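You operate a simulated robot arm through the tools that you are given. There is no shell and no other tool. Be economical: measure what you need, move in short steps, check, and stop when the job is done.

The job below is to be done with a simulated robot arm. You get a single attempt, and the scene is never put back.

JOB
Switch on fast freeze and put the figs from the cool box in the freezer basket.
Fine: Shut the freezer lid. Set down upright: what you pick out.
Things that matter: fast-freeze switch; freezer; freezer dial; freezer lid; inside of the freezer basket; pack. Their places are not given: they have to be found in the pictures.

Only the result counts: the job must be done as asked and must still hold three seconds after the hand-in. Knocking over, shifting, dropping, spilling or breaking anything else fails it. Lids that push on must go on centred and level and be pressed home; caps that screw on are set level and turned clockwise until they are tight.

ROBOT AND FRAMES
A 7-joint arm with a two-finger parallel gripper, fixed in place. Base frame: the origin is at the foot of the arm, x ahead of it, y to its left, z up; the work surface is at about z = 820. Lengths are in mm, angles in degrees, forces in N, time in s.
With the tool pointing down near the work surface it reaches from about 320 to 740 mm from the base axis. Its first joint turns from -115.0 to 115.0 degrees. Payload 3.91 kg.
Tool frame: the origin (TCP) lies between the finger pads and is the grasp point; the fingertips stand 30 mm ahead of it; z points along the fingers, y is the line along which they close. The gripper opens to 110 mm. The fingers are 20 mm wide and 10 mm thick; the gripper's body (48 by 112 mm) begins 55 mm behind the TCP.
Orientation is that of the tool frame in the base frame, as a unit quaternion [x, y, z, w]. With the fingers straight down and closing along the base's y, the tool's x points along the base's -x, its y along +y and its z along -z.

CONTROLS
- The arm moves only by the tool drive_tool. Its argument "deltas" is a list of rows, each a list of 7 numbers: the shift along the tool's x, y, z in units of 300 mm (1.0 is 300 mm), then the turn, a rotation vector about the tool's x, y, z in units of 45 degrees (1.0 is 45 degrees), then the opening, from 0 (shut) to 1 (fully open). In form: [[dx, dy, dz, rx, ry, rz, claw], ...]. A call has 1 to 12 rows; each row is the pose to reach, as a shift and turn from the pose commanded when the call began, along the tool's axes at that moment. A call with a number of a shift or a turn outside -1 to 1 is refused whole. Rows are played at 5 a second. More than 50 mm and 8.6 degrees between two rows, or a gripper value outside its range, and nothing of the call is played. Where a pose cannot be reached the arm comes as near as it can. A force on the tool above 40 N (or 10 N above the force at the start of the call, whichever is more), or a blocked arm, ends the call early, and 0.2 s more pass. The fingers move at their own pace (about 108 mm/s each) and stop on an object; they squeeze with about 42 N. The grip force told is the motor's: it shows also when the fingers shut on nothing. Time passes only in rows, and 0.2 s behind the last, so rows that repeat a pose let the fingers close. The reply holds the time, the measured pose of the TCP, the force on the tool along the base axes, the opening and the grip force, in the units named above and with some noise, with the torque about the TCP (base axes, N m) and any sound that the robot's microphone picked up, and new pictures: "pictures" is both (left out), scene, wrist or none.
- Cameras (640 x 400 px; columns grow to the right, rows downward): "scene" is fixed at [50.2, 500.6, 1383.7]; the picture's right is [-0.64, 0.77, 0.00], its down [-0.71, -0.58, -0.40] and it looks along [-0.31, -0.26, 0.92] (base axes); focal length 214 px, centre (320, 200). "wrist" rides on the gripper at [72, 17, -103] in the tool frame; the picture's right is [-0.23, 0.97, 0.00], its down [-0.76, -0.18, -0.62] and it looks along [-0.61, -0.14, 0.78] (tool axes); focal length 222 px, centre (320, 200).
- slide_trunk(by): slides the trunk up (or, below 0, down) by that many mm; the arm rides with it, the base frame stays. It gives what a move gives, with no picture.
- measure_at(camera, pixels): for up to 12 pixels [column, row] of the newest picture of that camera ("zoom" is the newest enlarged one), the place [x, y, z] in the base frame of the surface seen there, good to about 3 mm. It takes no simulated time.
- enlarge(camera, box): a new picture of the part [left, top, right, bottom] of that camera's present view, enlarged. It takes no simulated time.
- hand_in(): hands the job in; it is judged then, once.

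Work in short steps. Measure before you move; look again where a grasp or a placing could have gone wrong, and mend it. You have 80 turns and 200 pictures in all, those below and enlarged ones among them. Open the gripper and draw the arm clear of the work before you hand the job in, unless the task says otherwise; then end with one line.

The tools are called by a JSON object that holds its "name" and its "arguments". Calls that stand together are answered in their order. drive_tool: Moves the arm, as the interface text tells. Its arguments: {"type":"object","properties":{"deltas":{"type":"array","items":{"type":"array","items":{"type":"number"}}},"pictures":{"type":"string","enum":["both","scene","wrist","none"]}},"required":["deltas"]} The other tools are called the same way: slide_trunk (by) slides the trunk up or down; measure_at (camera, pixels) gives the place of the surface under pixels of a picture; enlarge (camera, box) takes an enlarged picture of a part of a camera's view; hand_in () hands the job in.

At the start:

```text
time_s: 0.0
tool_pos: [361.4, 223.1, 1511.8]
orientation: [0.0, 1.0, 0.0, -0.001]
force: [0.0, -0.1, -0.4]
torque: [-0.01, 0.02, -0.03]
width: 109.9
grasp_force: 0.0
trunk travel left (down, up): [-775.0, 215.0]
```

scene: 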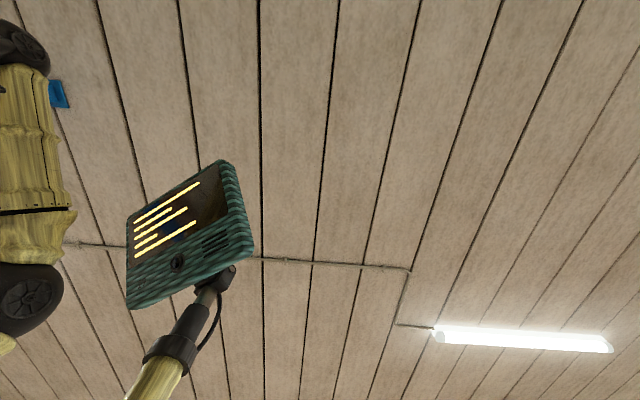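
wrist: 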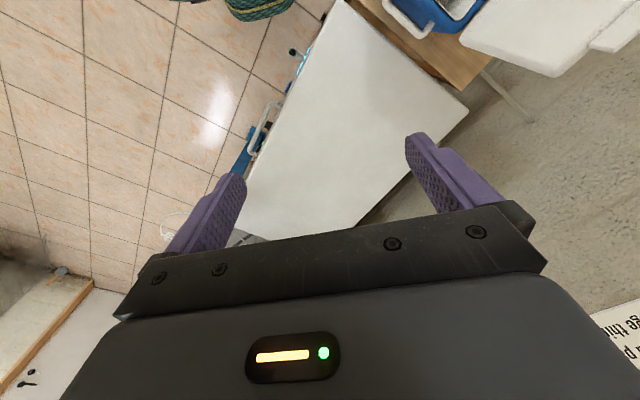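

The scene camera looks at the ceiling, so I rely on the wrist camera. It shows a white panel at (340,120), probably the freezer, and a blue cool box at the top. I'll measure these and enlarge the area.

{"name": "measure_at", "arguments": {"camera": "wrist", "pixels": [[345, 5], [465, 108], [240, 220], [340, 120], [262, 130], [300, 60], [440, 20], [480, 60], [540, 50], [250, 10], [100, 120], [560, 150]]}}

{"name": "enlarge", "arguments": {"camera": "wrist", "box": [160, 0, 480, 200]}}

{"name": "enlarge", "arguments": {"camera": "wrist", "box": [360, 0, 640, 175]}}

```text
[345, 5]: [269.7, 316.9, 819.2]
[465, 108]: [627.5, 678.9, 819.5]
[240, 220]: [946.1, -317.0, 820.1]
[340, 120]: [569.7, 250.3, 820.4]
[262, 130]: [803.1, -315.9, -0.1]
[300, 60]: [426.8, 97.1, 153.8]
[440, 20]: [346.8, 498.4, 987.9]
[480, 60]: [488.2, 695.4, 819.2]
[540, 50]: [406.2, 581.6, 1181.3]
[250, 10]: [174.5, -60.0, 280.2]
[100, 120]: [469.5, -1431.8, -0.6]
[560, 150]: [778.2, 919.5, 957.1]
```

```text
2.00 times, centred on (320, 100) of wrist
```

zoom: 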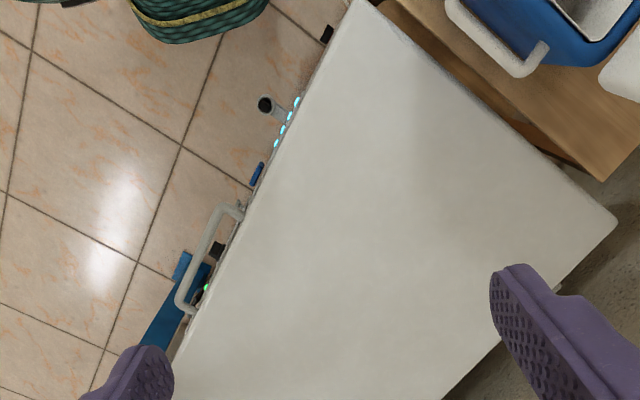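

```text
2.29 times, centred on (500, 88) of wrist
```

zoom: 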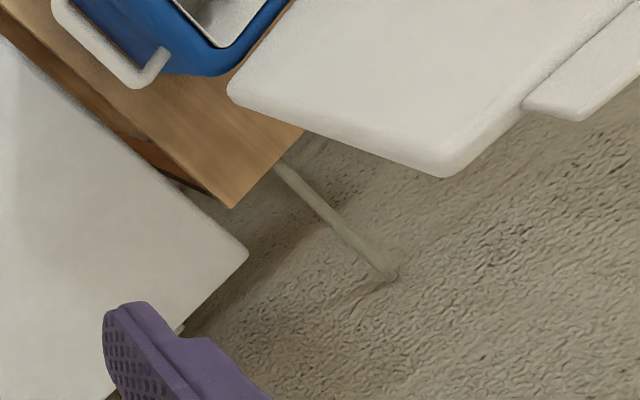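

The freezer's lid top is at z≈820. Its front, with handle and controls, faces the (-x,-y) side, and the cool box stands on a table on the +y side. I'll move the tool toward -y and yaw it to see the freezer front.

{"name": "drive_tool", "arguments": {"deltas": [[0.0, -0.1, 0, 0, 0, -0.125, 1], [0.03, -0.2, 0, 0, 0, -0.25, 1], [0.06, -0.3, 0, 0, 0, -0.375, 1], [0.09, -0.4, 0, 0, 0, -0.5, 1], [0.12, -0.5, 0, 0, 0, -0.625, 1], [0.15, -0.6, 0, 0, 0, -0.75, 1], [0.17, -0.7, 0, 0, 0, -0.875, 1], [0.2, -0.8, 0, 0, 0, -1, 1]], "pictures": "wrist"}}

```text
time_s: 1.8
tool_pos: [301.3, -18.0, 1513.4]
orientation: [-0.383, 0.924, 0.0, 0.002]
force: [0.0, -0.4, 0.0]
torque: [0.02, -0.01, 0.01]
width: 109.8
grasp_force: 0.1
trunk travel left (down, up): [-775.0, 215.0]
```

wrist: 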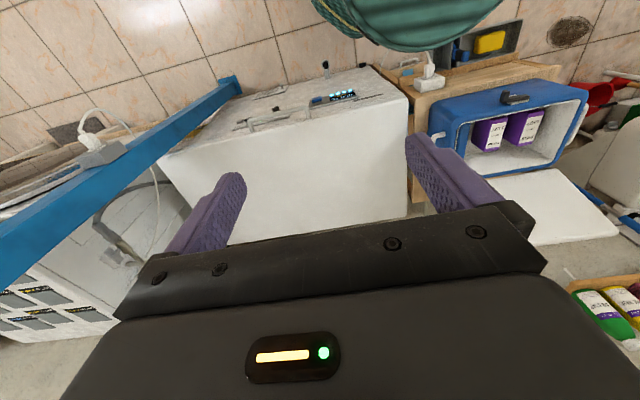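

Now I can see the freezer at (290,140), the cool box with purple packs at (500,130), and a blue beam at left. I'll enlarge each.

{"name": "enlarge", "arguments": {"camera": "wrist", "box": [160, 40, 420, 202]}}

{"name": "enlarge", "arguments": {"camera": "wrist", "box": [400, 40, 640, 190]}}

{"name": "enlarge", "arguments": {"camera": "wrist", "box": [0, 70, 260, 350]}}

{"name": "measure_at", "arguments": {"camera": "wrist", "pixels": [[375, 70], [406, 102], [404, 212], [165, 155], [180, 190], [240, 85], [0, 250], [265, 122], [340, 96], [325, 70], [120, 250], [400, 20]]}}

```text
2.46 times, centred on (290, 121) of wrist
```

zoom: 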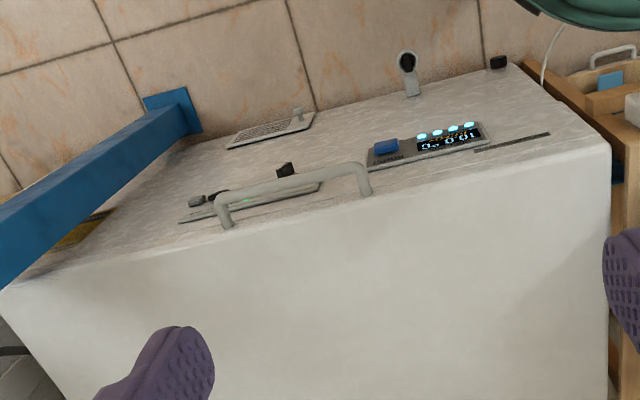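

```text
2.67 times, centred on (520, 115) of wrist
```

zoom: 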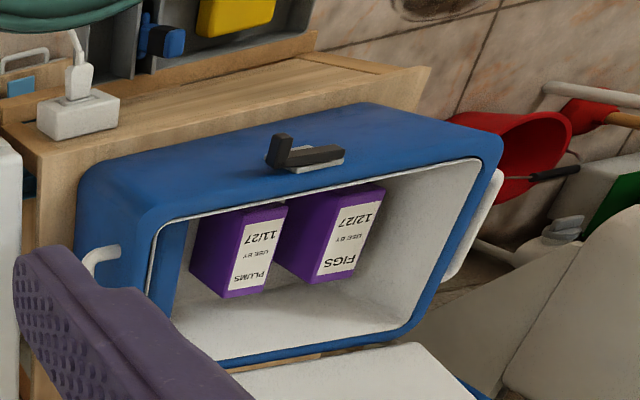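

```text
1.43 times, centred on (130, 210) of wrist
```

zoom: 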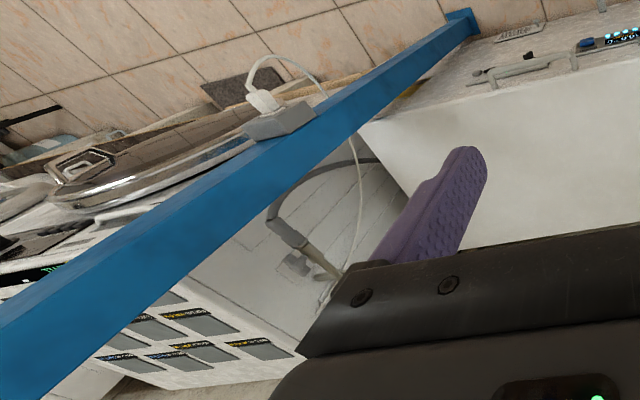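

```text
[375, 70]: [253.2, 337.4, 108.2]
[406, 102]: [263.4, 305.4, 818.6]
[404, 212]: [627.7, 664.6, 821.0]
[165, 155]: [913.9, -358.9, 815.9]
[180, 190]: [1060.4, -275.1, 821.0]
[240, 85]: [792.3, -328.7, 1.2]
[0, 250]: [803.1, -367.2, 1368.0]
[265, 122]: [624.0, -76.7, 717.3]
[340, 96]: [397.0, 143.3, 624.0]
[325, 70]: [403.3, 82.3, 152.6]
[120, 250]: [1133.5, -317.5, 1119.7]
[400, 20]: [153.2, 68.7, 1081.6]
```

The packs are labelled PLUMS (near) and FIGS (right). I'll measure the packs, the box and the front controls from this view.

{"name": "measure_at", "arguments": {"camera": "wrist", "pixels": [[528, 130], [517, 145], [535, 147], [508, 118], [542, 112], [492, 135], [485, 147], [520, 164], [455, 168], [585, 105], [430, 125], [500, 98]]}}

{"name": "measure_at", "arguments": {"camera": "wrist", "pixels": [[317, 100], [276, 108], [260, 120], [240, 122], [252, 131], [309, 117], [365, 75], [270, 94], [345, 97], [255, 131], [445, 150], [530, 200]]}}

```text
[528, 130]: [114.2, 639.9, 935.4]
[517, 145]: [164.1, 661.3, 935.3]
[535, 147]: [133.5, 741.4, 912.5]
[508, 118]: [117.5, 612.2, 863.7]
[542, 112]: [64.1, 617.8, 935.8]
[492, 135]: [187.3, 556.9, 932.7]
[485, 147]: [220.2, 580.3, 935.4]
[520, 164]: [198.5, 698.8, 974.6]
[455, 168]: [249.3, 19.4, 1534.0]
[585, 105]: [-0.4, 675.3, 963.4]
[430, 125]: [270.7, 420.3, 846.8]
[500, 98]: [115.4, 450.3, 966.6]
```

```text
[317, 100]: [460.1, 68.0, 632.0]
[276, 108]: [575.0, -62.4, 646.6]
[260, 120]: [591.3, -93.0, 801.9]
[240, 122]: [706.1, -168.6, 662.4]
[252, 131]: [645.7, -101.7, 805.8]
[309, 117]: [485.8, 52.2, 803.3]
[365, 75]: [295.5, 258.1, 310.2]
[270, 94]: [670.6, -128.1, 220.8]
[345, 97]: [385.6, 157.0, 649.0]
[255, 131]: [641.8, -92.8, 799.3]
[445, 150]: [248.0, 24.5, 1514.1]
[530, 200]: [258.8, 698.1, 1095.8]
```

Figs pack top is at about (114,640,935), and the handle bar is around (560,-25,803). I'll lower the trunk for a closer look at the freezer front controls.

{"name": "slide_trunk", "arguments": {"by": -500}}

{"name": "drive_tool", "arguments": {"deltas": [[0, 0, 0, 0, 0, 0, 0.5], [0, 0, 0, 0, 0, 0, 0]], "pictures": "wrist"}}

```text
refused: -500 is not a number from -400 to 400
```

```text
time_s: 2.4
tool_pos: [301.3, -17.3, 1512.7]
orientation: [-0.384, 0.923, 0.001, 0.0]
force: [-0.6, 0.3, 0.0]
torque: [0.02, 0.03, -0.02]
width: 0.0
grasp_force: 14.8
trunk travel left (down, up): [-775.0, 215.0]
```

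wrist: 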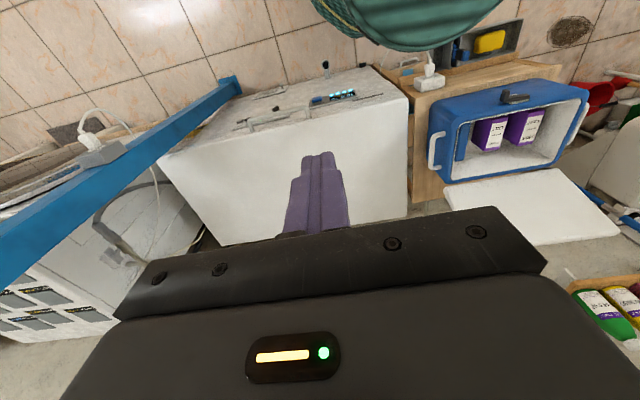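

The limit is 400 per slide, so I lower the trunk by 400 and look.

{"name": "slide_trunk", "arguments": {"by": -400}}

{"name": "drive_tool", "arguments": {"deltas": [[0, 0, 0, 0, 0, 0, 0]], "pictures": "wrist"}}

{"name": "enlarge", "arguments": {"camera": "wrist", "box": [120, 0, 440, 200]}}

```text
time_s: 6.2
tool_pos: [300.7, -16.2, 1112.7]
orientation: [-0.382, 0.924, 0.0, 0.0]
force: [0.3, -0.5, 0.1]
torque: [-0.02, 0.0, 0.02]
width: 0.3
grasp_force: 37.8
trunk travel left (down, up): [-375.0, 615.0]
```

```text
time_s: 6.6
tool_pos: [302.1, -17.2, 1113.2]
orientation: [-0.383, 0.924, 0.0, -0.001]
force: [-0.1, 0.6, -0.6]
torque: [-0.01, 0.02, 0.02]
width: 0.1
grasp_force: 38.2
trunk travel left (down, up): [-375.0, 615.0]
```

wrist: 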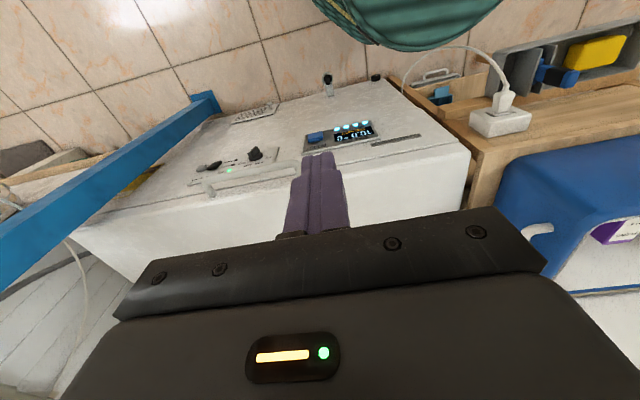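

```text
2.00 times, centred on (280, 100) of wrist
```

zoom: 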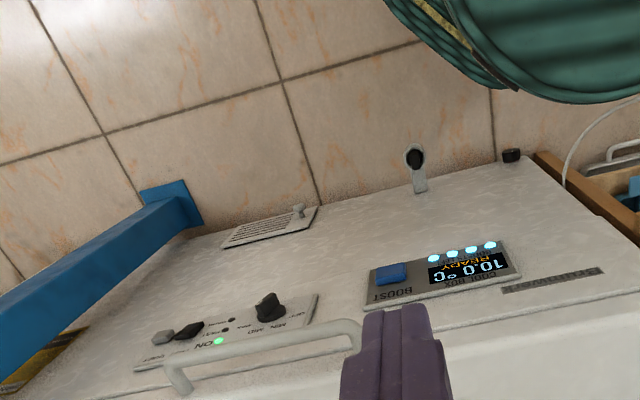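

Two panels are visible: a display with a BOOST button, and a second one with a dial and switches behind the handle. I'll get closer to the second panel.

{"name": "slide_trunk", "arguments": {"by": -250}}

{"name": "drive_tool", "arguments": {"deltas": [[0, -0.15, 0, 0, 0, 0, 0], [0, -0.3, 0, 0, 0, 0, 0], [0, -0.45, 0, 0, 0, 0, 0], [0, -0.6, 0, 0, 0, 0, 0]], "pictures": "wrist"}}

{"name": "enlarge", "arguments": {"camera": "wrist", "box": [140, 30, 440, 218]}}

```text
time_s: 9.2
tool_pos: [302.4, -17.7, 862.6]
orientation: [-0.382, 0.924, 0.0, 0.0]
force: [0.1, -0.1, -0.1]
torque: [-0.02, 0.03, 0.01]
width: 0.0
grasp_force: 37.3
trunk travel left (down, up): [-125.0, 865.0]
```

```text
time_s: 10.2
tool_pos: [429.0, -145.5, 863.3]
orientation: [-0.383, 0.924, 0.0, 0.0]
force: [-0.3, 0.6, 0.3]
torque: [-0.03, -0.02, -0.02]
width: 0.1
grasp_force: 37.5
trunk travel left (down, up): [-125.0, 865.0]
```

wrist: 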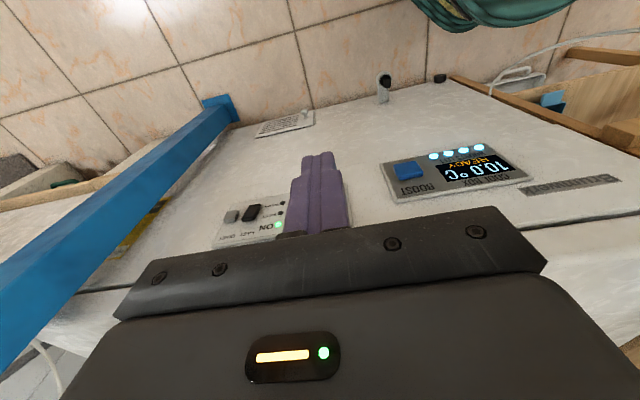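

```text
2.13 times, centred on (290, 124) of wrist
```

zoom: 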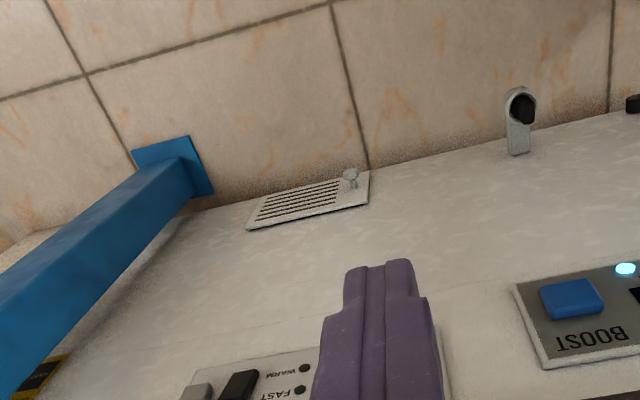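

The second panel has WARM and FAST labels with lamps, and it's partly hidden by the fingers. I'll open the gripper and shift for a clear view.

{"name": "drive_tool", "arguments": {"deltas": [[0.1, 0, 0, 0, 0, 0, 0.5], [0.2, 0, 0, 0, 0, 0, 1], [0.3, 0.0, 0, 0, 0, 0, 1], [0.3, 0.0, 0, 0, 0, 0, 1]], "pictures": "wrist"}}

{"name": "enlarge", "arguments": {"camera": "wrist", "box": [200, 100, 420, 238]}}

```text
time_s: 11.2
tool_pos: [364.4, -208.3, 862.7]
orientation: [-0.383, 0.924, 0.0, 0.0]
force: [0.2, 0.0, -0.3]
torque: [0.03, 0.01, 0.0]
width: 109.9
grasp_force: 0.0
trunk travel left (down, up): [-125.0, 865.0]
```

wrist: 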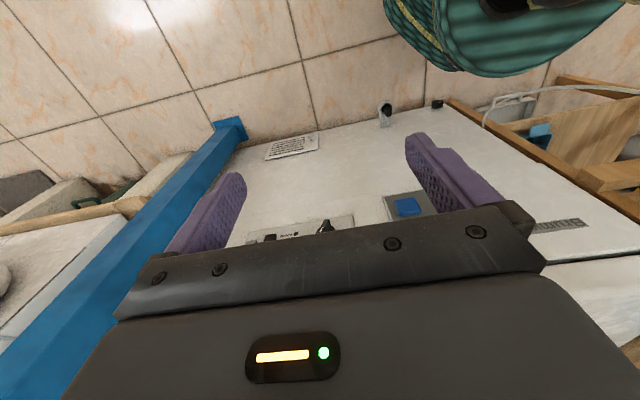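

```text
2.90 times, centred on (310, 169) of wrist
```

zoom: 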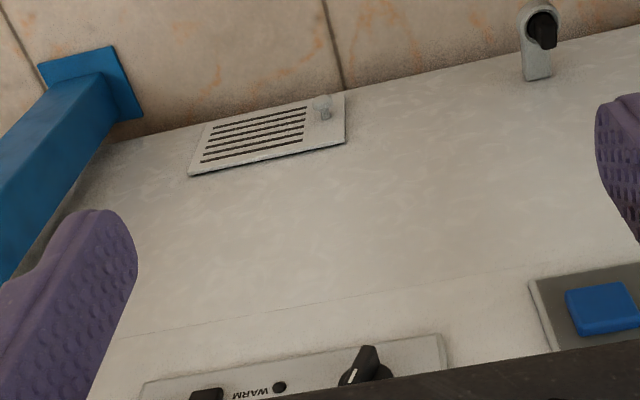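

The panel dropped behind the gripper body, so I'll raise by 100 and move forward a bit.

{"name": "drive_tool", "arguments": {"deltas": [[-0.07, 0, -0.1, 0, 0, 0, 1], [-0.14, 0, -0.2, 0, 0, 0, 1], [-0.2, 0.0, -0.3, 0, 0, 0, 1]], "pictures": "wrist"}}

{"name": "enlarge", "arguments": {"camera": "wrist", "box": [200, 90, 440, 240]}}

```text
time_s: 12.0
tool_pos: [378.7, -170.6, 879.4]
orientation: [-0.383, 0.924, -0.001, 0.002]
force: [-0.2, 0.6, 0.9]
torque: [0.01, 0.03, -0.01]
width: 110.0
grasp_force: 0.0
out of reach, approached as far as the arm can: row 1, 2, 3
trunk travel left (down, up): [-125.0, 865.0]
```

wrist: 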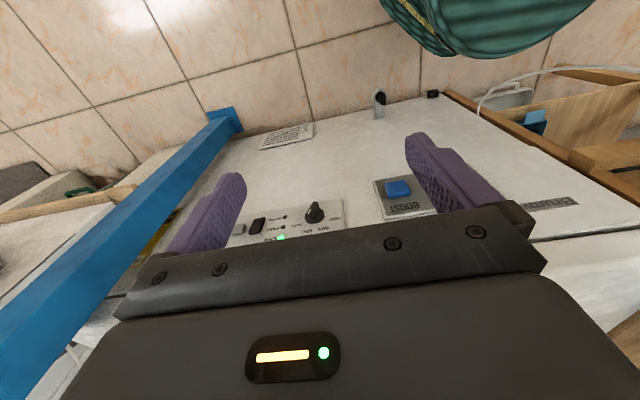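

```text
2.67 times, centred on (320, 165) of wrist
```

zoom: 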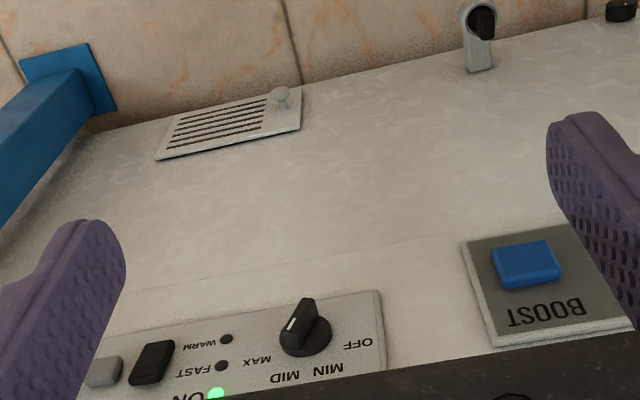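

The dial, FAST/WARM lamps, a black rocker and a grey button are visible, but the labels above them are cut off. Raising the trunk for those labels.

{"name": "slide_trunk", "arguments": {"by": 90}}

{"name": "drive_tool", "arguments": {"deltas": [[0, 0, 0, 0, 0, 0, 1]], "pictures": "wrist"}}

{"name": "enlarge", "arguments": {"camera": "wrist", "box": [200, 110, 400, 235]}}

```text
time_s: 13.3
tool_pos: [379.5, -171.4, 971.4]
orientation: [-0.383, 0.924, -0.001, 0.001]
force: [0.8, 0.3, 0.2]
torque: [-0.01, 0.02, 0.0]
width: 110.1
grasp_force: 0.1
trunk travel left (down, up): [-215.0, 775.0]
```

```text
time_s: 13.7
tool_pos: [379.0, -171.4, 971.1]
orientation: [-0.382, 0.924, -0.001, 0.002]
force: [0.2, 0.7, -0.2]
torque: [-0.02, 0.0, 0.02]
width: 110.1
grasp_force: 0.1
trunk travel left (down, up): [-215.0, 775.0]
```

wrist: 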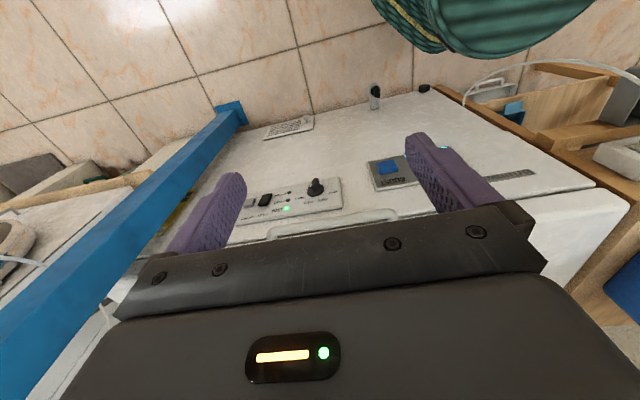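

```text
3.20 times, centred on (300, 172) of wrist
```

zoom: 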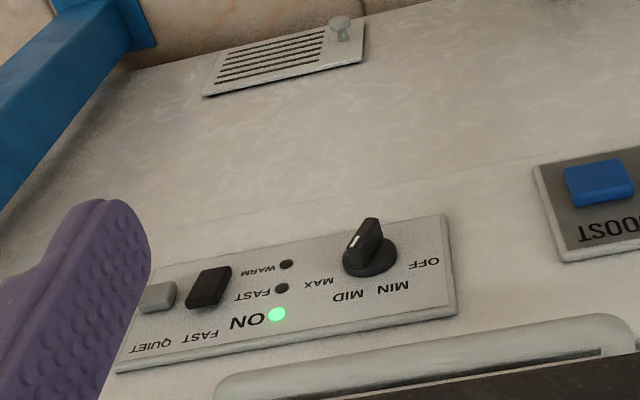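

The black rocker is labelled FAST, with QUIET (grey) beside it. I'll enlarge the rocker and dial further and measure.

{"name": "enlarge", "arguments": {"camera": "wrist", "box": [236, 170, 346, 230]}}

{"name": "measure_at", "arguments": {"camera": "zoom", "pixels": [[160, 180], [150, 210], [175, 150], [100, 205], [195, 240], [420, 130], [400, 120], [560, 110], [70, 300], [180, 170]]}}

```text
5.82 times, centred on (291, 200) of wrist
```

zoom: 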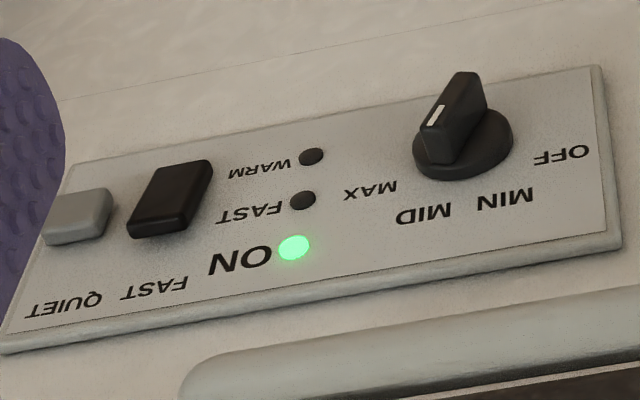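

```text
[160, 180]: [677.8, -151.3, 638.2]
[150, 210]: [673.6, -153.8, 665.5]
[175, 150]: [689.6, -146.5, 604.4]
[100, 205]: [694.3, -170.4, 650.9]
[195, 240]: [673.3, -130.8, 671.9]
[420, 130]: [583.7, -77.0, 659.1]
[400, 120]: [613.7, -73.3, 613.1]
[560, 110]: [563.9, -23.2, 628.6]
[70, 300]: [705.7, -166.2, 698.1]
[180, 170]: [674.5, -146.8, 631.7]
```

The rocker's upper end stands out (perpendicular 367 at z 665, against 384 at the bottom), so I'll press its top with a horizontal tool. First I slide along the front and pitch the tool up 45°.

{"name": "drive_tool", "arguments": {"deltas": [[0, -0.08, 0, 0, -0.125, 0, 0.5], [0, -0.16, 0, 0, -0.25, 0, 0], [0, -0.25, 0, 0, -0.375, 0, 0], [0, -0.33, 0, 0, -0.5, 0, 0], [0, -0.41, 0, 0, -0.625, 0, 0], [0, -0.5, 0, 0, -0.75, 0, 0], [0, -0.58, 0, 0, -0.875, 0, 0], [0, -0.66, 0, 0, -1, 0, 0]], "pictures": "wrist"}}

```text
time_s: 15.5
tool_pos: [498.6, -301.6, 955.1]
orientation: [-0.354, 0.853, 0.147, 0.355]
force: [0.1, -0.5, 0.2]
torque: [0.03, 0.01, 0.02]
width: 0.0
grasp_force: 37.6
out of reach, approached as far as the arm can: row 5, 6, 7, 8
trunk travel left (down, up): [-215.0, 775.0]
```

wrist: 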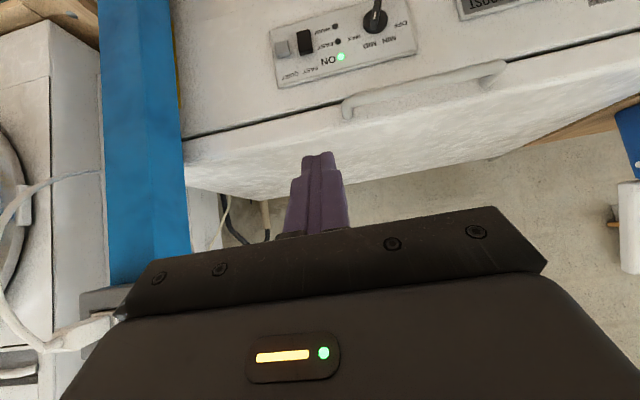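

The panel shows clearly now, with the rocker at (305,40). I'll enlarge and measure.

{"name": "enlarge", "arguments": {"camera": "wrist", "box": [260, 5, 420, 105]}}

{"name": "measure_at", "arguments": {"camera": "wrist", "pixels": [[304, 34], [305, 39], [305, 44], [306, 49], [282, 48], [322, 60], [279, 70], [373, 10], [346, 105], [500, 75], [420, 90], [450, 130]]}}

```text
4.00 times, centred on (340, 55) of wrist
```

zoom: 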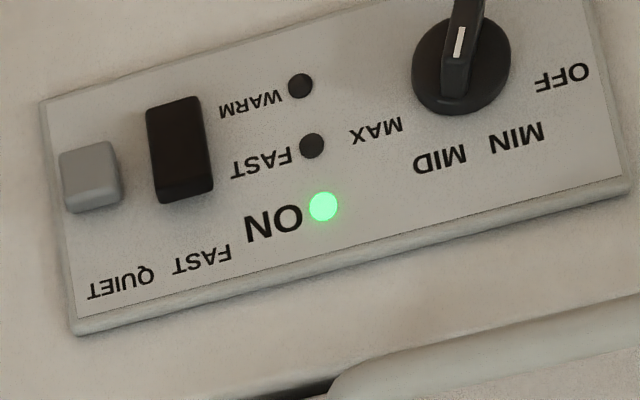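

```text
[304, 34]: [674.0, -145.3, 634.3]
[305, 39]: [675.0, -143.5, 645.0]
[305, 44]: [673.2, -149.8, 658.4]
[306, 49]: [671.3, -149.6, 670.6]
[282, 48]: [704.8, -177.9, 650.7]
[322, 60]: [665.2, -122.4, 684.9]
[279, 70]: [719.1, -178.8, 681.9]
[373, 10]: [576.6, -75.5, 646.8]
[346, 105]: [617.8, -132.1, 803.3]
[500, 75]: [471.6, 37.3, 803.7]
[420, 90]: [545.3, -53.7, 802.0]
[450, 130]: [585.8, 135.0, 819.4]
```

FAST rocker top is at about (672,-149,660). I pitch the remaining 45° to horizontal while descending 200, staying back from the panel.

{"name": "drive_tool", "arguments": {"deltas": [[0.06, -0.01, 0.06, 0, -0.125, 0, 0], [0.12, -0.01, 0.12, 0, -0.25, 0, 0], [0.18, -0.02, 0.18, 0, -0.375, 0, 0], [0.24, -0.03, 0.24, 0, -0.5, 0, 0], [0.3, -0.03, 0.3, 0, -0.625, 0, 0], [0.36, -0.04, 0.36, 0, -0.75, 0, 0], [0.42, -0.05, 0.42, 0, -0.875, 0, 0], [0.47, -0.05, 0.47, 0, -1, 0, 0]], "pictures": "wrist"}}

```text
time_s: 17.3
tool_pos: [511.4, -309.7, 758.2]
orientation: [-0.273, 0.651, 0.27, 0.655]
force: [-0.3, 0.8, -0.5]
torque: [-0.01, -0.03, -0.03]
width: 0.1
grasp_force: 37.7
trunk travel left (down, up): [-215.0, 775.0]
```

wrist: 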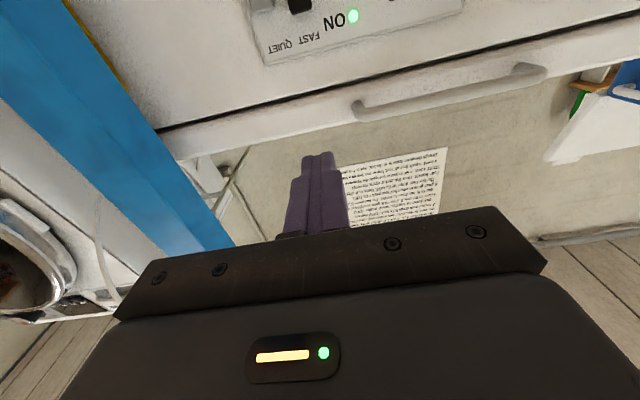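

The tool is horizontal and aligned along the panel with the rocker (580.6 against 580.5). Lowering to z=661 and approaching to about 30 mm short.

{"name": "drive_tool", "arguments": {"deltas": [[0.11, 0, 0.1, 0, 0, 0, 0], [0.22, 0, 0.2, 0, 0, 0, 0], [0.323, 0, 0.3, 0, 0, 0, 0], [0.323, 0, 0.4, 0, 0, 0, 0], [0.323, 0, 0.5, 0, 0, 0, 0], [0.323, 0, 0.557, 0, 0, 0, 0]], "pictures": "wrist"}}

```text
time_s: 18.7
tool_pos: [629.3, -190.6, 661.5]
orientation: [-0.272, 0.652, 0.269, 0.654]
force: [-0.4, -0.2, 1.0]
torque: [0.02, -0.04, 0.03]
width: 0.0
grasp_force: 37.8
trunk travel left (down, up): [-215.0, 775.0]
```

wrist: 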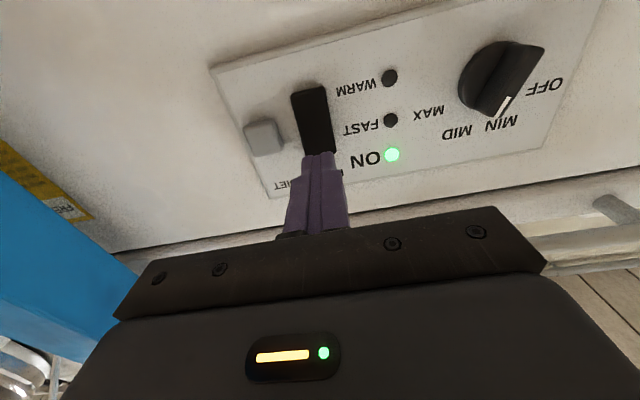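

The fingertips line up with the upper end of the rocker; dial points at MIN. I'll measure the rocker once more before pressing.

{"name": "measure_at", "arguments": {"camera": "wrist", "pixels": [[310, 95], [312, 110], [316, 125], [319, 145], [262, 138], [335, 100]]}}

{"name": "enlarge", "arguments": {"camera": "wrist", "box": [240, 70, 400, 170]}}

```text
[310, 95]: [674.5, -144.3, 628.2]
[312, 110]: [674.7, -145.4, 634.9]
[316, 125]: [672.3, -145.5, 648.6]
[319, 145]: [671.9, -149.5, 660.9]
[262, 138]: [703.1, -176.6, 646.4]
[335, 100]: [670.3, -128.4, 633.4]
```

```text
4.00 times, centred on (320, 120) of wrist
```

zoom: 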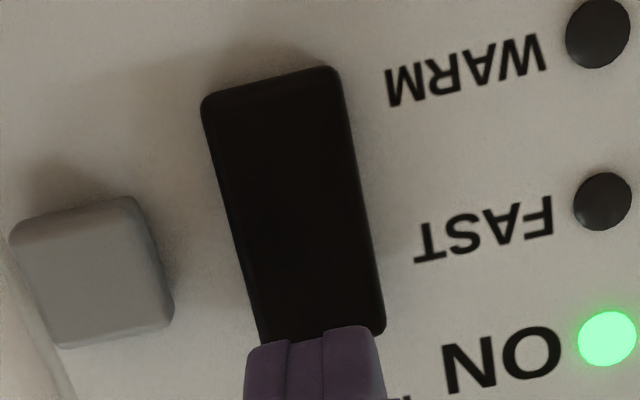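

Contact is expected after about 29 mm of travel. I press the rocker's top forward in small steps, then pull back.

{"name": "drive_tool", "arguments": {"deltas": [[0, 0, 0.06, 0, 0, 0, 0], [0, 0, 0.085, 0, 0, 0, 0], [0, 0, 0.1, 0, 0, 0, 0], [0, 0, 0.11, 0, 0, 0, 0], [0, 0, 0.12, 0, 0, 0, 0], [0, 0, 0.127, 0, 0, 0, 0]], "pictures": "wrist"}}

```text
time_s: 20.0
tool_pos: [652.4, -167.7, 661.2]
orientation: [-0.272, 0.652, 0.269, 0.655]
force: [-20.5, -7.1, 2.3]
torque: [0.01, 0.18, 0.23]
width: 0.0
grasp_force: 37.5
trunk travel left (down, up): [-215.0, 775.0]
stopped in row 6: the force on the tool passed its limit at 44 N (the readings are from after the stop); the commanded pose is now the measured one
```

wrist: 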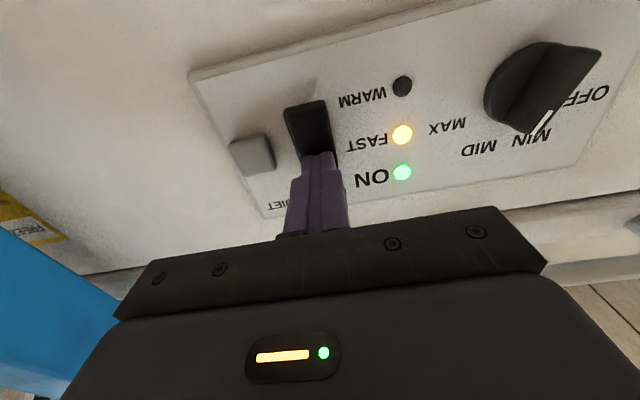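

The FAST lamp is lit amber, so fast freeze is on and the dial is unmoved. I retreat straight back before going to the handle.

{"name": "drive_tool", "arguments": {"deltas": [[0, 0, -0.1, 0, 0, 0, 0], [0, 0, -0.2, 0, 0, 0, 0], [0, 0, -0.3, 0, 0, 0, 0], [0, 0, -0.4, 0, 0, 0, 0]], "pictures": "wrist"}}

{"name": "slide_trunk", "arguments": {"by": 260}}

{"name": "drive_tool", "arguments": {"deltas": [[0, 0.05, 0, 0, 0, -0.15, 0.5], [0, 0.1, 0, 0, 0, -0.3, 0.5], [0, 0.15, 0, 0, 0, -0.45, 0.5], [0, 0.2, 0, 0, 0, -0.6, 0.5], [0, 0.25, 0, 0, 0, -0.75, 0.5], [0, 0.3, 0, 0, 0, -0.9, 0.5], [0, 0.33, 0, 0, 0, -1, 0.5]], "pictures": "wrist"}}

```text
time_s: 21.0
tool_pos: [568.0, -253.4, 661.0]
orientation: [-0.271, 0.653, 0.269, 0.654]
force: [0.1, -0.4, 0.5]
torque: [0.01, -0.03, 0.02]
width: 0.0
grasp_force: 37.9
trunk travel left (down, up): [-215.0, 775.0]
```

wrist: 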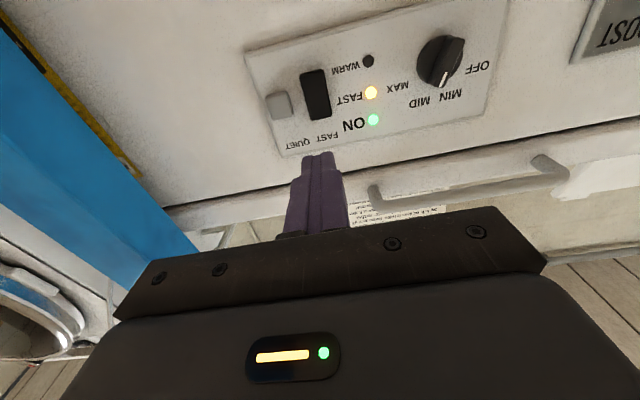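

```text
time_s: 23.7
tool_pos: [568.0, -252.4, 921.4]
orientation: [-0.271, 0.653, 0.269, 0.654]
force: [-0.7, -0.1, 0.7]
torque: [-0.01, 0.05, -0.02]
width: 0.0
grasp_force: 37.1
trunk travel left (down, up): [-475.0, 515.0]
```

```text
time_s: 25.3
tool_pos: [498.6, -182.7, 920.1]
orientation: [-0.501, 0.498, -0.003, 0.708]
force: [0.1, -0.6, -0.1]
torque: [-0.01, 0.03, 0.02]
width: 55.1
grasp_force: 0.1
trunk travel left (down, up): [-475.0, 515.0]
```

wrist: 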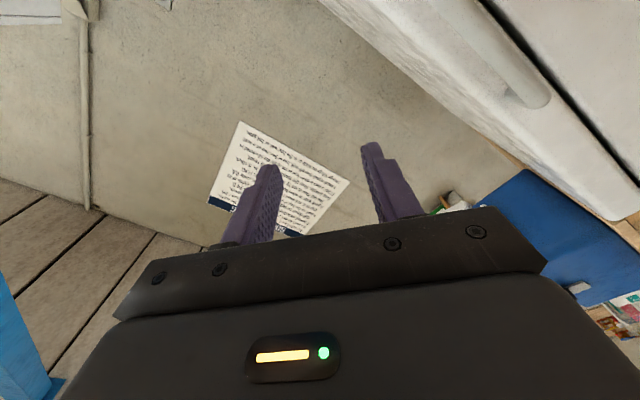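

There's a notice on the wall; I'll enlarge it in case it's relevant, then continue the roll.

{"name": "enlarge", "arguments": {"camera": "wrist", "box": [200, 115, 360, 240]}}

{"name": "drive_tool", "arguments": {"deltas": [[0, 0.0, 0, 0, 0, -0.15, 0.5], [0, 0.0, 0, 0, 0, -0.3, 0.5], [0, 0.0, 0, 0, 0, -0.45, 0.5], [0, 0.0, 0, 0, 0, -0.6, 0.5], [0, 0.0, 0, 0, 0, -0.75, 0.5], [0, 0.0, 0, 0, 0, -0.9, 0.5], [0, 0.0, 0, 0, 0, -1, 0.5]], "pictures": "wrist"}}

```text
3.20 times, centred on (280, 178) of wrist
```

zoom: 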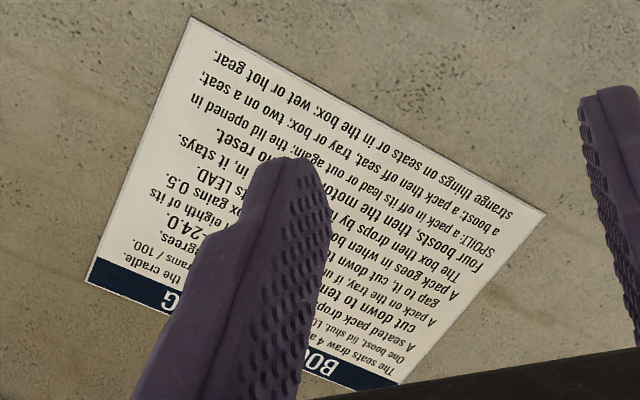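

```text
time_s: 26.9
tool_pos: [498.2, -182.6, 920.8]
orientation: [0.654, -0.27, 0.273, -0.653]
force: [-0.4, 0.2, 0.3]
torque: [0.0, 0.03, 0.0]
width: 55.1
grasp_force: 0.1
trunk travel left (down, up): [-475.0, 515.0]
```

wrist: 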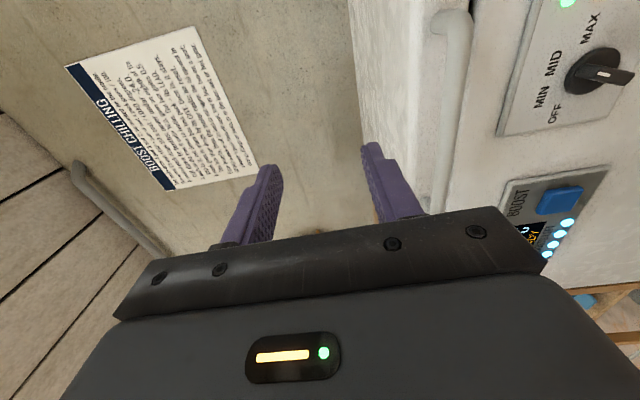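

The notice "BOOST CHILLING" is visible; I'll read it in case it constrains the lid or packs.

{"name": "enlarge", "arguments": {"camera": "wrist", "box": [60, 20, 270, 195]}}

{"name": "enlarge", "arguments": {"camera": "wrist", "box": [160, 30, 270, 120]}}

{"name": "measure_at", "arguments": {"camera": "wrist", "pixels": [[440, 150], [450, 100], [450, 60], [452, 25], [445, 125], [380, 60], [410, 120]]}}

```text
2.29 times, centred on (165, 108) of wrist
```

zoom: 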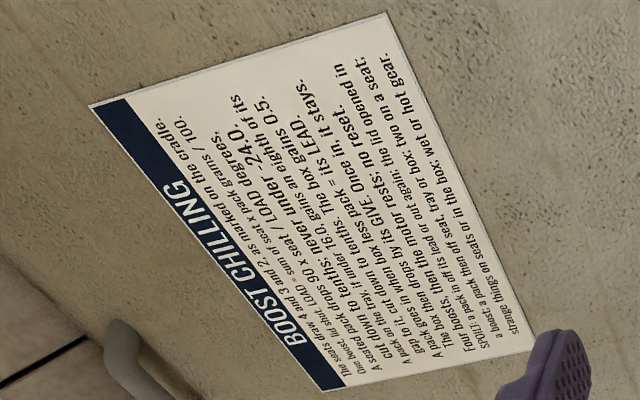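

```text
4.44 times, centred on (215, 75) of wrist
```

zoom: 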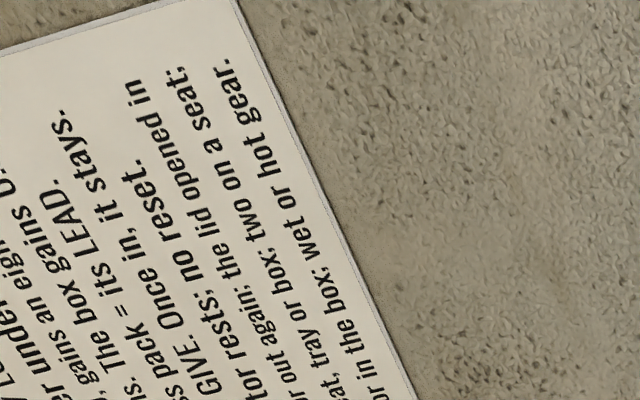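

```text
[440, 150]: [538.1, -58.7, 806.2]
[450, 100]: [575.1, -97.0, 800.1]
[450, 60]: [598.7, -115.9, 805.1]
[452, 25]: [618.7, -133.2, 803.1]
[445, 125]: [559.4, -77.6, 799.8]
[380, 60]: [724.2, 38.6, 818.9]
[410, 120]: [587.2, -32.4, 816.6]
```

The notice is only about boost chilling, so it's not part of this job. The bar lies at z≈803, about 345 along the approach axis; I line the open gripper up in front of the bar's left part, tips 40 mm short.

{"name": "drive_tool", "arguments": {"deltas": [[-0.09, 0.1, 0.0, 0, 0, 0, 0.5], [-0.18, 0.2, 0.0, 0, 0, 0, 0.5], [-0.28, 0.3, 0.05, 0, 0, 0, 0.5], [-0.37, 0.393, 0.1, 0, 0, 0, 0.5], [-0.37, 0.393, 0.15, 0, 0, 0, 0.5]], "pictures": "wrist"}}

```text
time_s: 28.1
tool_pos: [450.3, -71.9, 801.9]
orientation: [0.653, -0.269, 0.272, -0.653]
force: [0.7, -0.9, -0.6]
torque: [-0.01, 0.0, -0.03]
width: 55.0
grasp_force: 0.0
trunk travel left (down, up): [-475.0, 515.0]
```

wrist: 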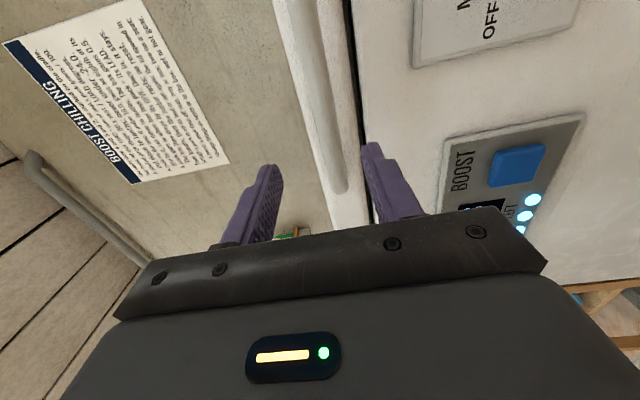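

The bar passes between the fingers, with its end near (340,185). I'll measure it to confirm the along-bar position and depth.

{"name": "measure_at", "arguments": {"camera": "wrist", "pixels": [[295, 20], [308, 60], [320, 110], [332, 160], [338, 188], [350, 150], [365, 100], [350, 210], [345, 120], [345, 60]]}}

{"name": "enlarge", "arguments": {"camera": "wrist", "box": [240, 60, 440, 240]}}

```text
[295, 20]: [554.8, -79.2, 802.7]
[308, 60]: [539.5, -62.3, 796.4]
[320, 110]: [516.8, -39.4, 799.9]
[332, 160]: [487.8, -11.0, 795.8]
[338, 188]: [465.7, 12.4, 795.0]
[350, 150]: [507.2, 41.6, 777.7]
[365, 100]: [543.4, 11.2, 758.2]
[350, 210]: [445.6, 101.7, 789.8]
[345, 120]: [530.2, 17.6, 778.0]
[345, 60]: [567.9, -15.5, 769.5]
```

```text
2.22 times, centred on (340, 150) of wrist
```

zoom: 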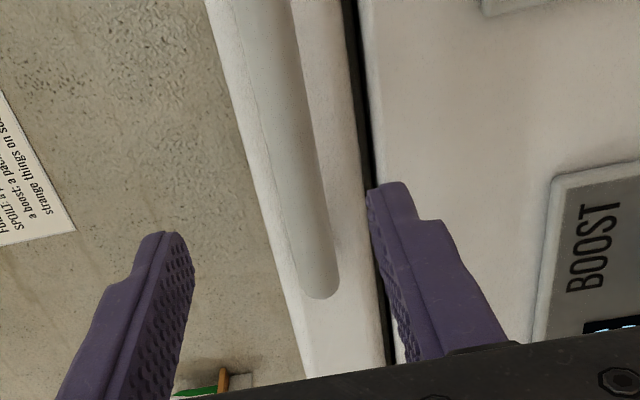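

Bar front face is at 337, lid face at 388, bar z≈799, with its left end at 320 along. I advance 75 mm and close on the bar.

{"name": "drive_tool", "arguments": {"deltas": [[0, 0.005, 0.08, 0, 0, 0, 0.5], [0, 0.008, 0.16, 0, 0, 0, 0.5], [0, 0.008, 0.22, 0, 0, 0, 0.5], [0, 0.008, 0.25, 0, 0, 0, 0.5], [0, 0.008, 0.25, 0, 0, 0, 0], [0, 0.008, 0.25, 0, 0, 0, 0]], "pictures": "wrist"}}

```text
time_s: 29.5
tool_pos: [505.9, -20.1, 799.3]
orientation: [0.654, -0.269, 0.273, -0.653]
force: [3.1, 1.8, -1.4]
torque: [0.23, 0.15, -0.16]
width: 17.6
grasp_force: 45.3
trunk travel left (down, up): [-475.0, 515.0]
```

wrist: 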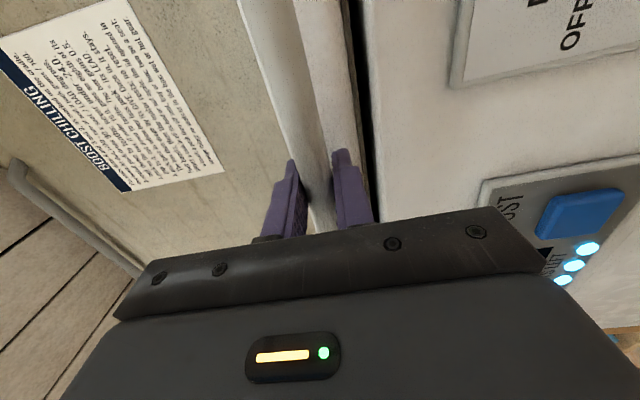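

The grip is firm on the bar (17.6 mm). I start lifting along an arc about the rear hinge (R≈560), first 10°.

{"name": "drive_tool", "arguments": {"deltas": [[0, -0.0653, 0.0011, 0, 0, 0, 0], [0, -0.1305, 0.0046, 0, 0, 0, 0], [0, -0.1955, 0.0102, 0, 0, 0, 0], [0, -0.26, 0.0182, 0, 0, 0, 0], [0, -0.325, 0.0284, 0, 0, 0, 0]], "pictures": "wrist"}}

```text
time_s: 30.7
tool_pos: [513.2, -11.6, 896.2]
orientation: [0.655, -0.27, 0.272, -0.651]
force: [26.3, 25.3, -9.0]
torque: [0.16, 0.18, -0.37]
width: 17.7
grasp_force: 45.2
trunk travel left (down, up): [-475.0, 515.0]
```

wrist: 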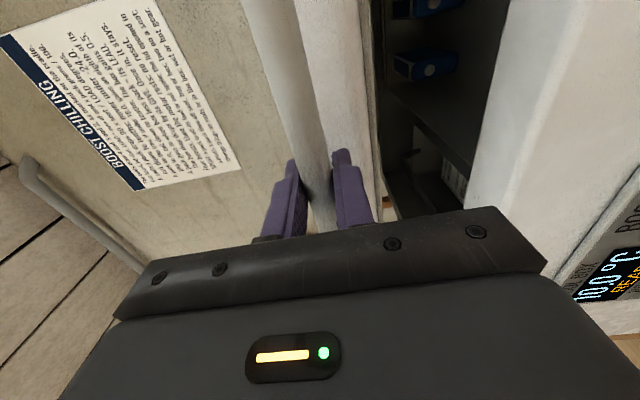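

The lid is opening; the 36 N toward the freezer shows the hinge sits lower (about z 760) than I assumed. I correct the arc for that and continue to about 22°.

{"name": "drive_tool", "arguments": {"deltas": [[0, 0.003, 0.023, 0, 0, 0, 0], [0, -0.045, 0.036, 0, 0, 0, 0], [0, -0.092, 0.05, 0, 0, 0, 0], [0, -0.138, 0.065, 0, 0, 0, 0], [0, -0.185, 0.081, 0, 0, 0, 0], [0, -0.23, 0.099, 0, 0, 0, 0], [0, -0.275, 0.117, 0, 0, 0, 0], [0, -0.32, 0.137, 0, 0, 0, 0], [0, -0.365, 0.158, 0, 0, 0, 0]], "pictures": "wrist"}}

```text
time_s: 32.7
tool_pos: [541.5, 16.3, 1009.5]
orientation: [-0.651, 0.27, -0.274, 0.654]
force: [-18.6, -28.5, 16.0]
torque: [0.21, 0.17, -0.44]
width: 17.6
grasp_force: 45.2
trunk travel left (down, up): [-475.0, 515.0]
```

wrist: 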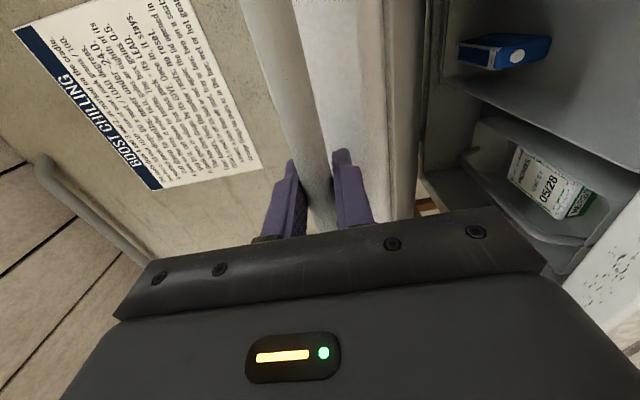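

The lid is at roughly 24° and the inside is showing (a basket with a MUSSELS-like pack at (550,185)). Refitting the arc from the measured points and continuing to about 37°.

{"name": "drive_tool", "arguments": {"deltas": [[0, -0.007, -0.021, 0, 0, 0, 0], [0, -0.048, -0.002, 0, 0, 0, 0], [0, -0.09, 0.02, 0, 0, 0, 0], [0, -0.131, 0.042, 0, 0, 0, 0], [0, -0.171, 0.066, 0, 0, 0, 0], [0, -0.21, 0.09, 0, 0, 0, 0], [0, -0.249, 0.115, 0, 0, 0, 0], [0, -0.287, 0.142, 0, 0, 0, 0], [0, -0.324, 0.169, 0, 0, 0, 0]], "pictures": "wrist"}}

```text
time_s: 34.7
tool_pos: [579.8, 55.2, 1106.9]
orientation: [-0.653, 0.269, -0.274, 0.653]
force: [-3.8, -5.2, 6.1]
torque: [0.38, 0.24, 0.01]
width: 17.9
grasp_force: 44.7
trunk travel left (down, up): [-475.0, 515.0]
```

wrist: 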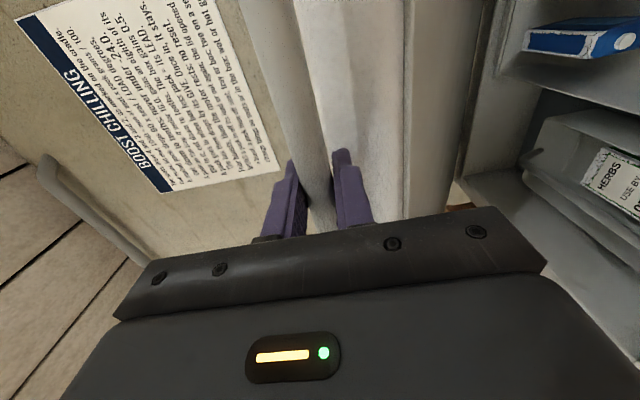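

Forces are small, so the arc fits. Continuing to about 55°.

{"name": "drive_tool", "arguments": {"deltas": [[0, -0.036, 0.028, 0, 0, 0, 0], [0, -0.072, 0.057, 0, 0, 0, 0], [0, -0.108, 0.087, 0, 0, 0, 0], [0, -0.142, 0.119, 0, 0, 0, 0], [0, -0.175, 0.151, 0, 0, 0, 0], [0, -0.208, 0.184, 0, 0, 0, 0], [0, -0.239, 0.217, 0, 0, 0, 0], [0, -0.27, 0.252, 0, 0, 0, 0], [0, -0.3, 0.287, 0, 0, 0, 0], [0, -0.329, 0.323, 0, 0, 0, 0], [0, -0.357, 0.36, 0, 0, 0, 0], [0, -0.384, 0.398, 0, 0, 0, 0]], "pictures": "wrist"}}

```text
time_s: 36.8
tool_pos: [642.1, 119.0, 1207.5]
orientation: [-0.649, 0.267, -0.276, 0.657]
force: [-11.8, -9.0, 18.1]
torque: [0.6, 0.31, -0.18]
width: 18.0
grasp_force: 45.2
trunk travel left (down, up): [-475.0, 515.0]
stopped in row 10: the force on the tool passed its limit at 41 N (the readings are from after the stop); the commanded pose is now the measured one
```

wrist: 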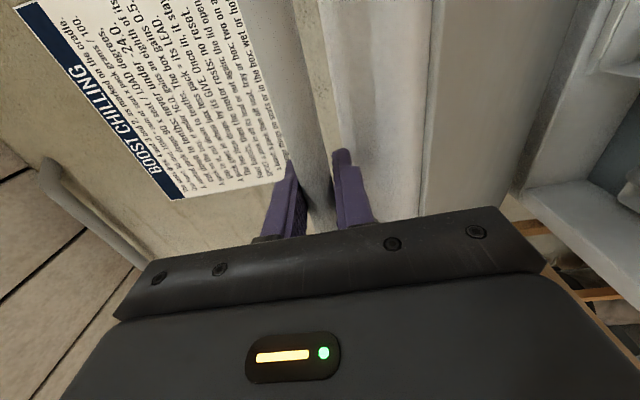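

Refitting with the new points gives R≈588 with the hinge 30 below the bar. I continue on the corrected arc to about 60°.

{"name": "drive_tool", "arguments": {"deltas": [[0, -0.0215, 0.0245, 0, 0, 0, 0], [0, -0.043, 0.049, 0, 0, 0, 0], [0, -0.065, 0.076, 0, 0, 0, 0], [0, -0.086, 0.102, 0, 0, 0, 0], [0, -0.107, 0.13, 0, 0, 0, 0], [0, -0.127, 0.157, 0, 0, 0, 0], [0, -0.146, 0.185, 0, 0, 0, 0], [0, -0.166, 0.213, 0, 0, 0, 0], [0, -0.185, 0.241, 0, 0, 0, 0], [0, -0.204, 0.27, 0, 0, 0, 0], [0, -0.221, 0.3, 0, 0, 0, 0], [0, -0.239, 0.329, 0, 0, 0, 0]], "pictures": "wrist"}}

```text
time_s: 39.4
tool_pos: [711.9, 187.5, 1281.4]
orientation: [-0.649, 0.267, -0.276, 0.657]
force: [-12.6, -10.4, 29.6]
torque: [0.45, 0.73, -0.09]
width: 17.8
grasp_force: 44.7
trunk travel left (down, up): [-475.0, 515.0]
```

wrist: 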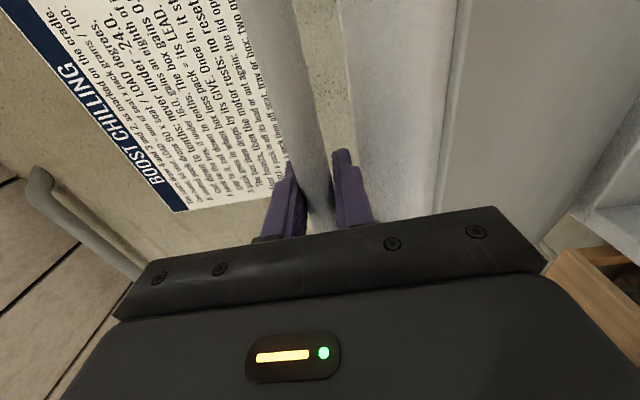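

The tangential force is about zero, so the lid seems balanced by friction. I open further to about 75° if reach allows.

{"name": "drive_tool", "arguments": {"deltas": [[0, -0.037, 0.058, 0, 0, 0, 0], [0, -0.071, 0.118, 0, 0, 0, 0], [0, -0.1, 0.18, 0, 0, 0, 0], [0, -0.127, 0.243, 0, 0, 0, 0], [0, -0.151, 0.308, 0, 0, 0, 0], [0, -0.173, 0.373, 0, 0, 0, 0], [0, -0.193, 0.438, 0, 0, 0, 0], [0, -0.211, 0.503, 0, 0, 0, 0]], "pictures": "wrist"}}

```text
time_s: 40.8
tool_pos: [760.1, 239.6, 1317.6]
orientation: [-0.644, 0.269, -0.283, 0.658]
force: [6.5, -11.3, 14.2]
torque: [0.78, 0.55, -0.2]
width: 17.6
grasp_force: 44.7
out of reach, approached as far as the arm can: row 4, 5, 6
trunk travel left (down, up): [-475.0, 515.0]
stopped in row 6: the force on the tool passed its limit at 44 N (the readings are from after the stop); the commanded pose is now the measured one
```

wrist: 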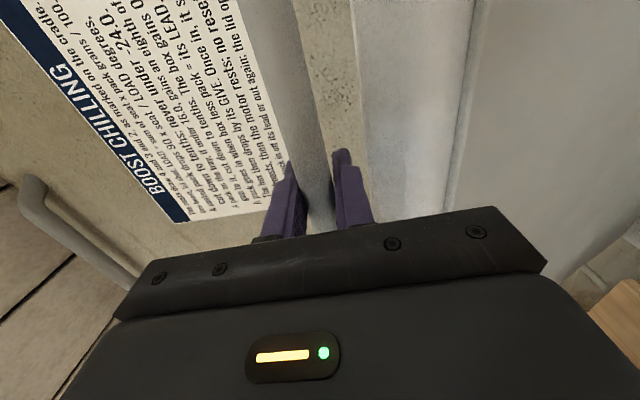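

Reach limit at a lid angle of about 66°. I release slightly with the fingers still around the bar, and see whether the lid stays.

{"name": "drive_tool", "arguments": {"deltas": [[0, 0, 0, 0, 0, 0, 0.25], [0, 0, 0, 0, 0, 0, 0.3], [0, 0, 0, 0, 0, 0, 0.3], [0, 0, 0, 0, 0, 0, 0.3], [0, 0, 0, 0, 0, 0, 0.3]], "pictures": "wrist"}}

```text
time_s: 42.0
tool_pos: [759.8, 244.7, 1315.4]
orientation: [-0.648, 0.269, -0.28, 0.656]
force: [-4.5, 1.2, 10.7]
torque: [0.3, -0.09, 0.17]
width: 27.8
grasp_force: 0.1
trunk travel left (down, up): [-475.0, 515.0]
```

wrist: 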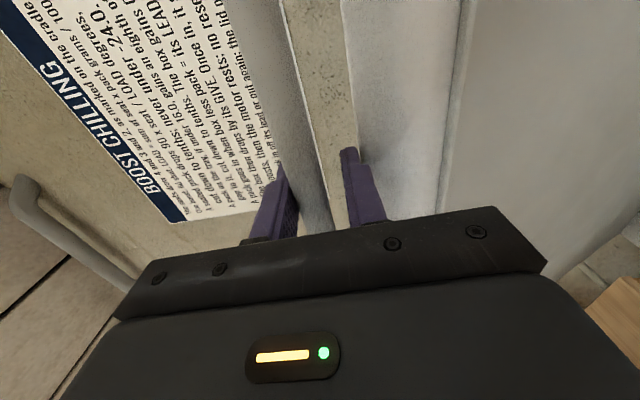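

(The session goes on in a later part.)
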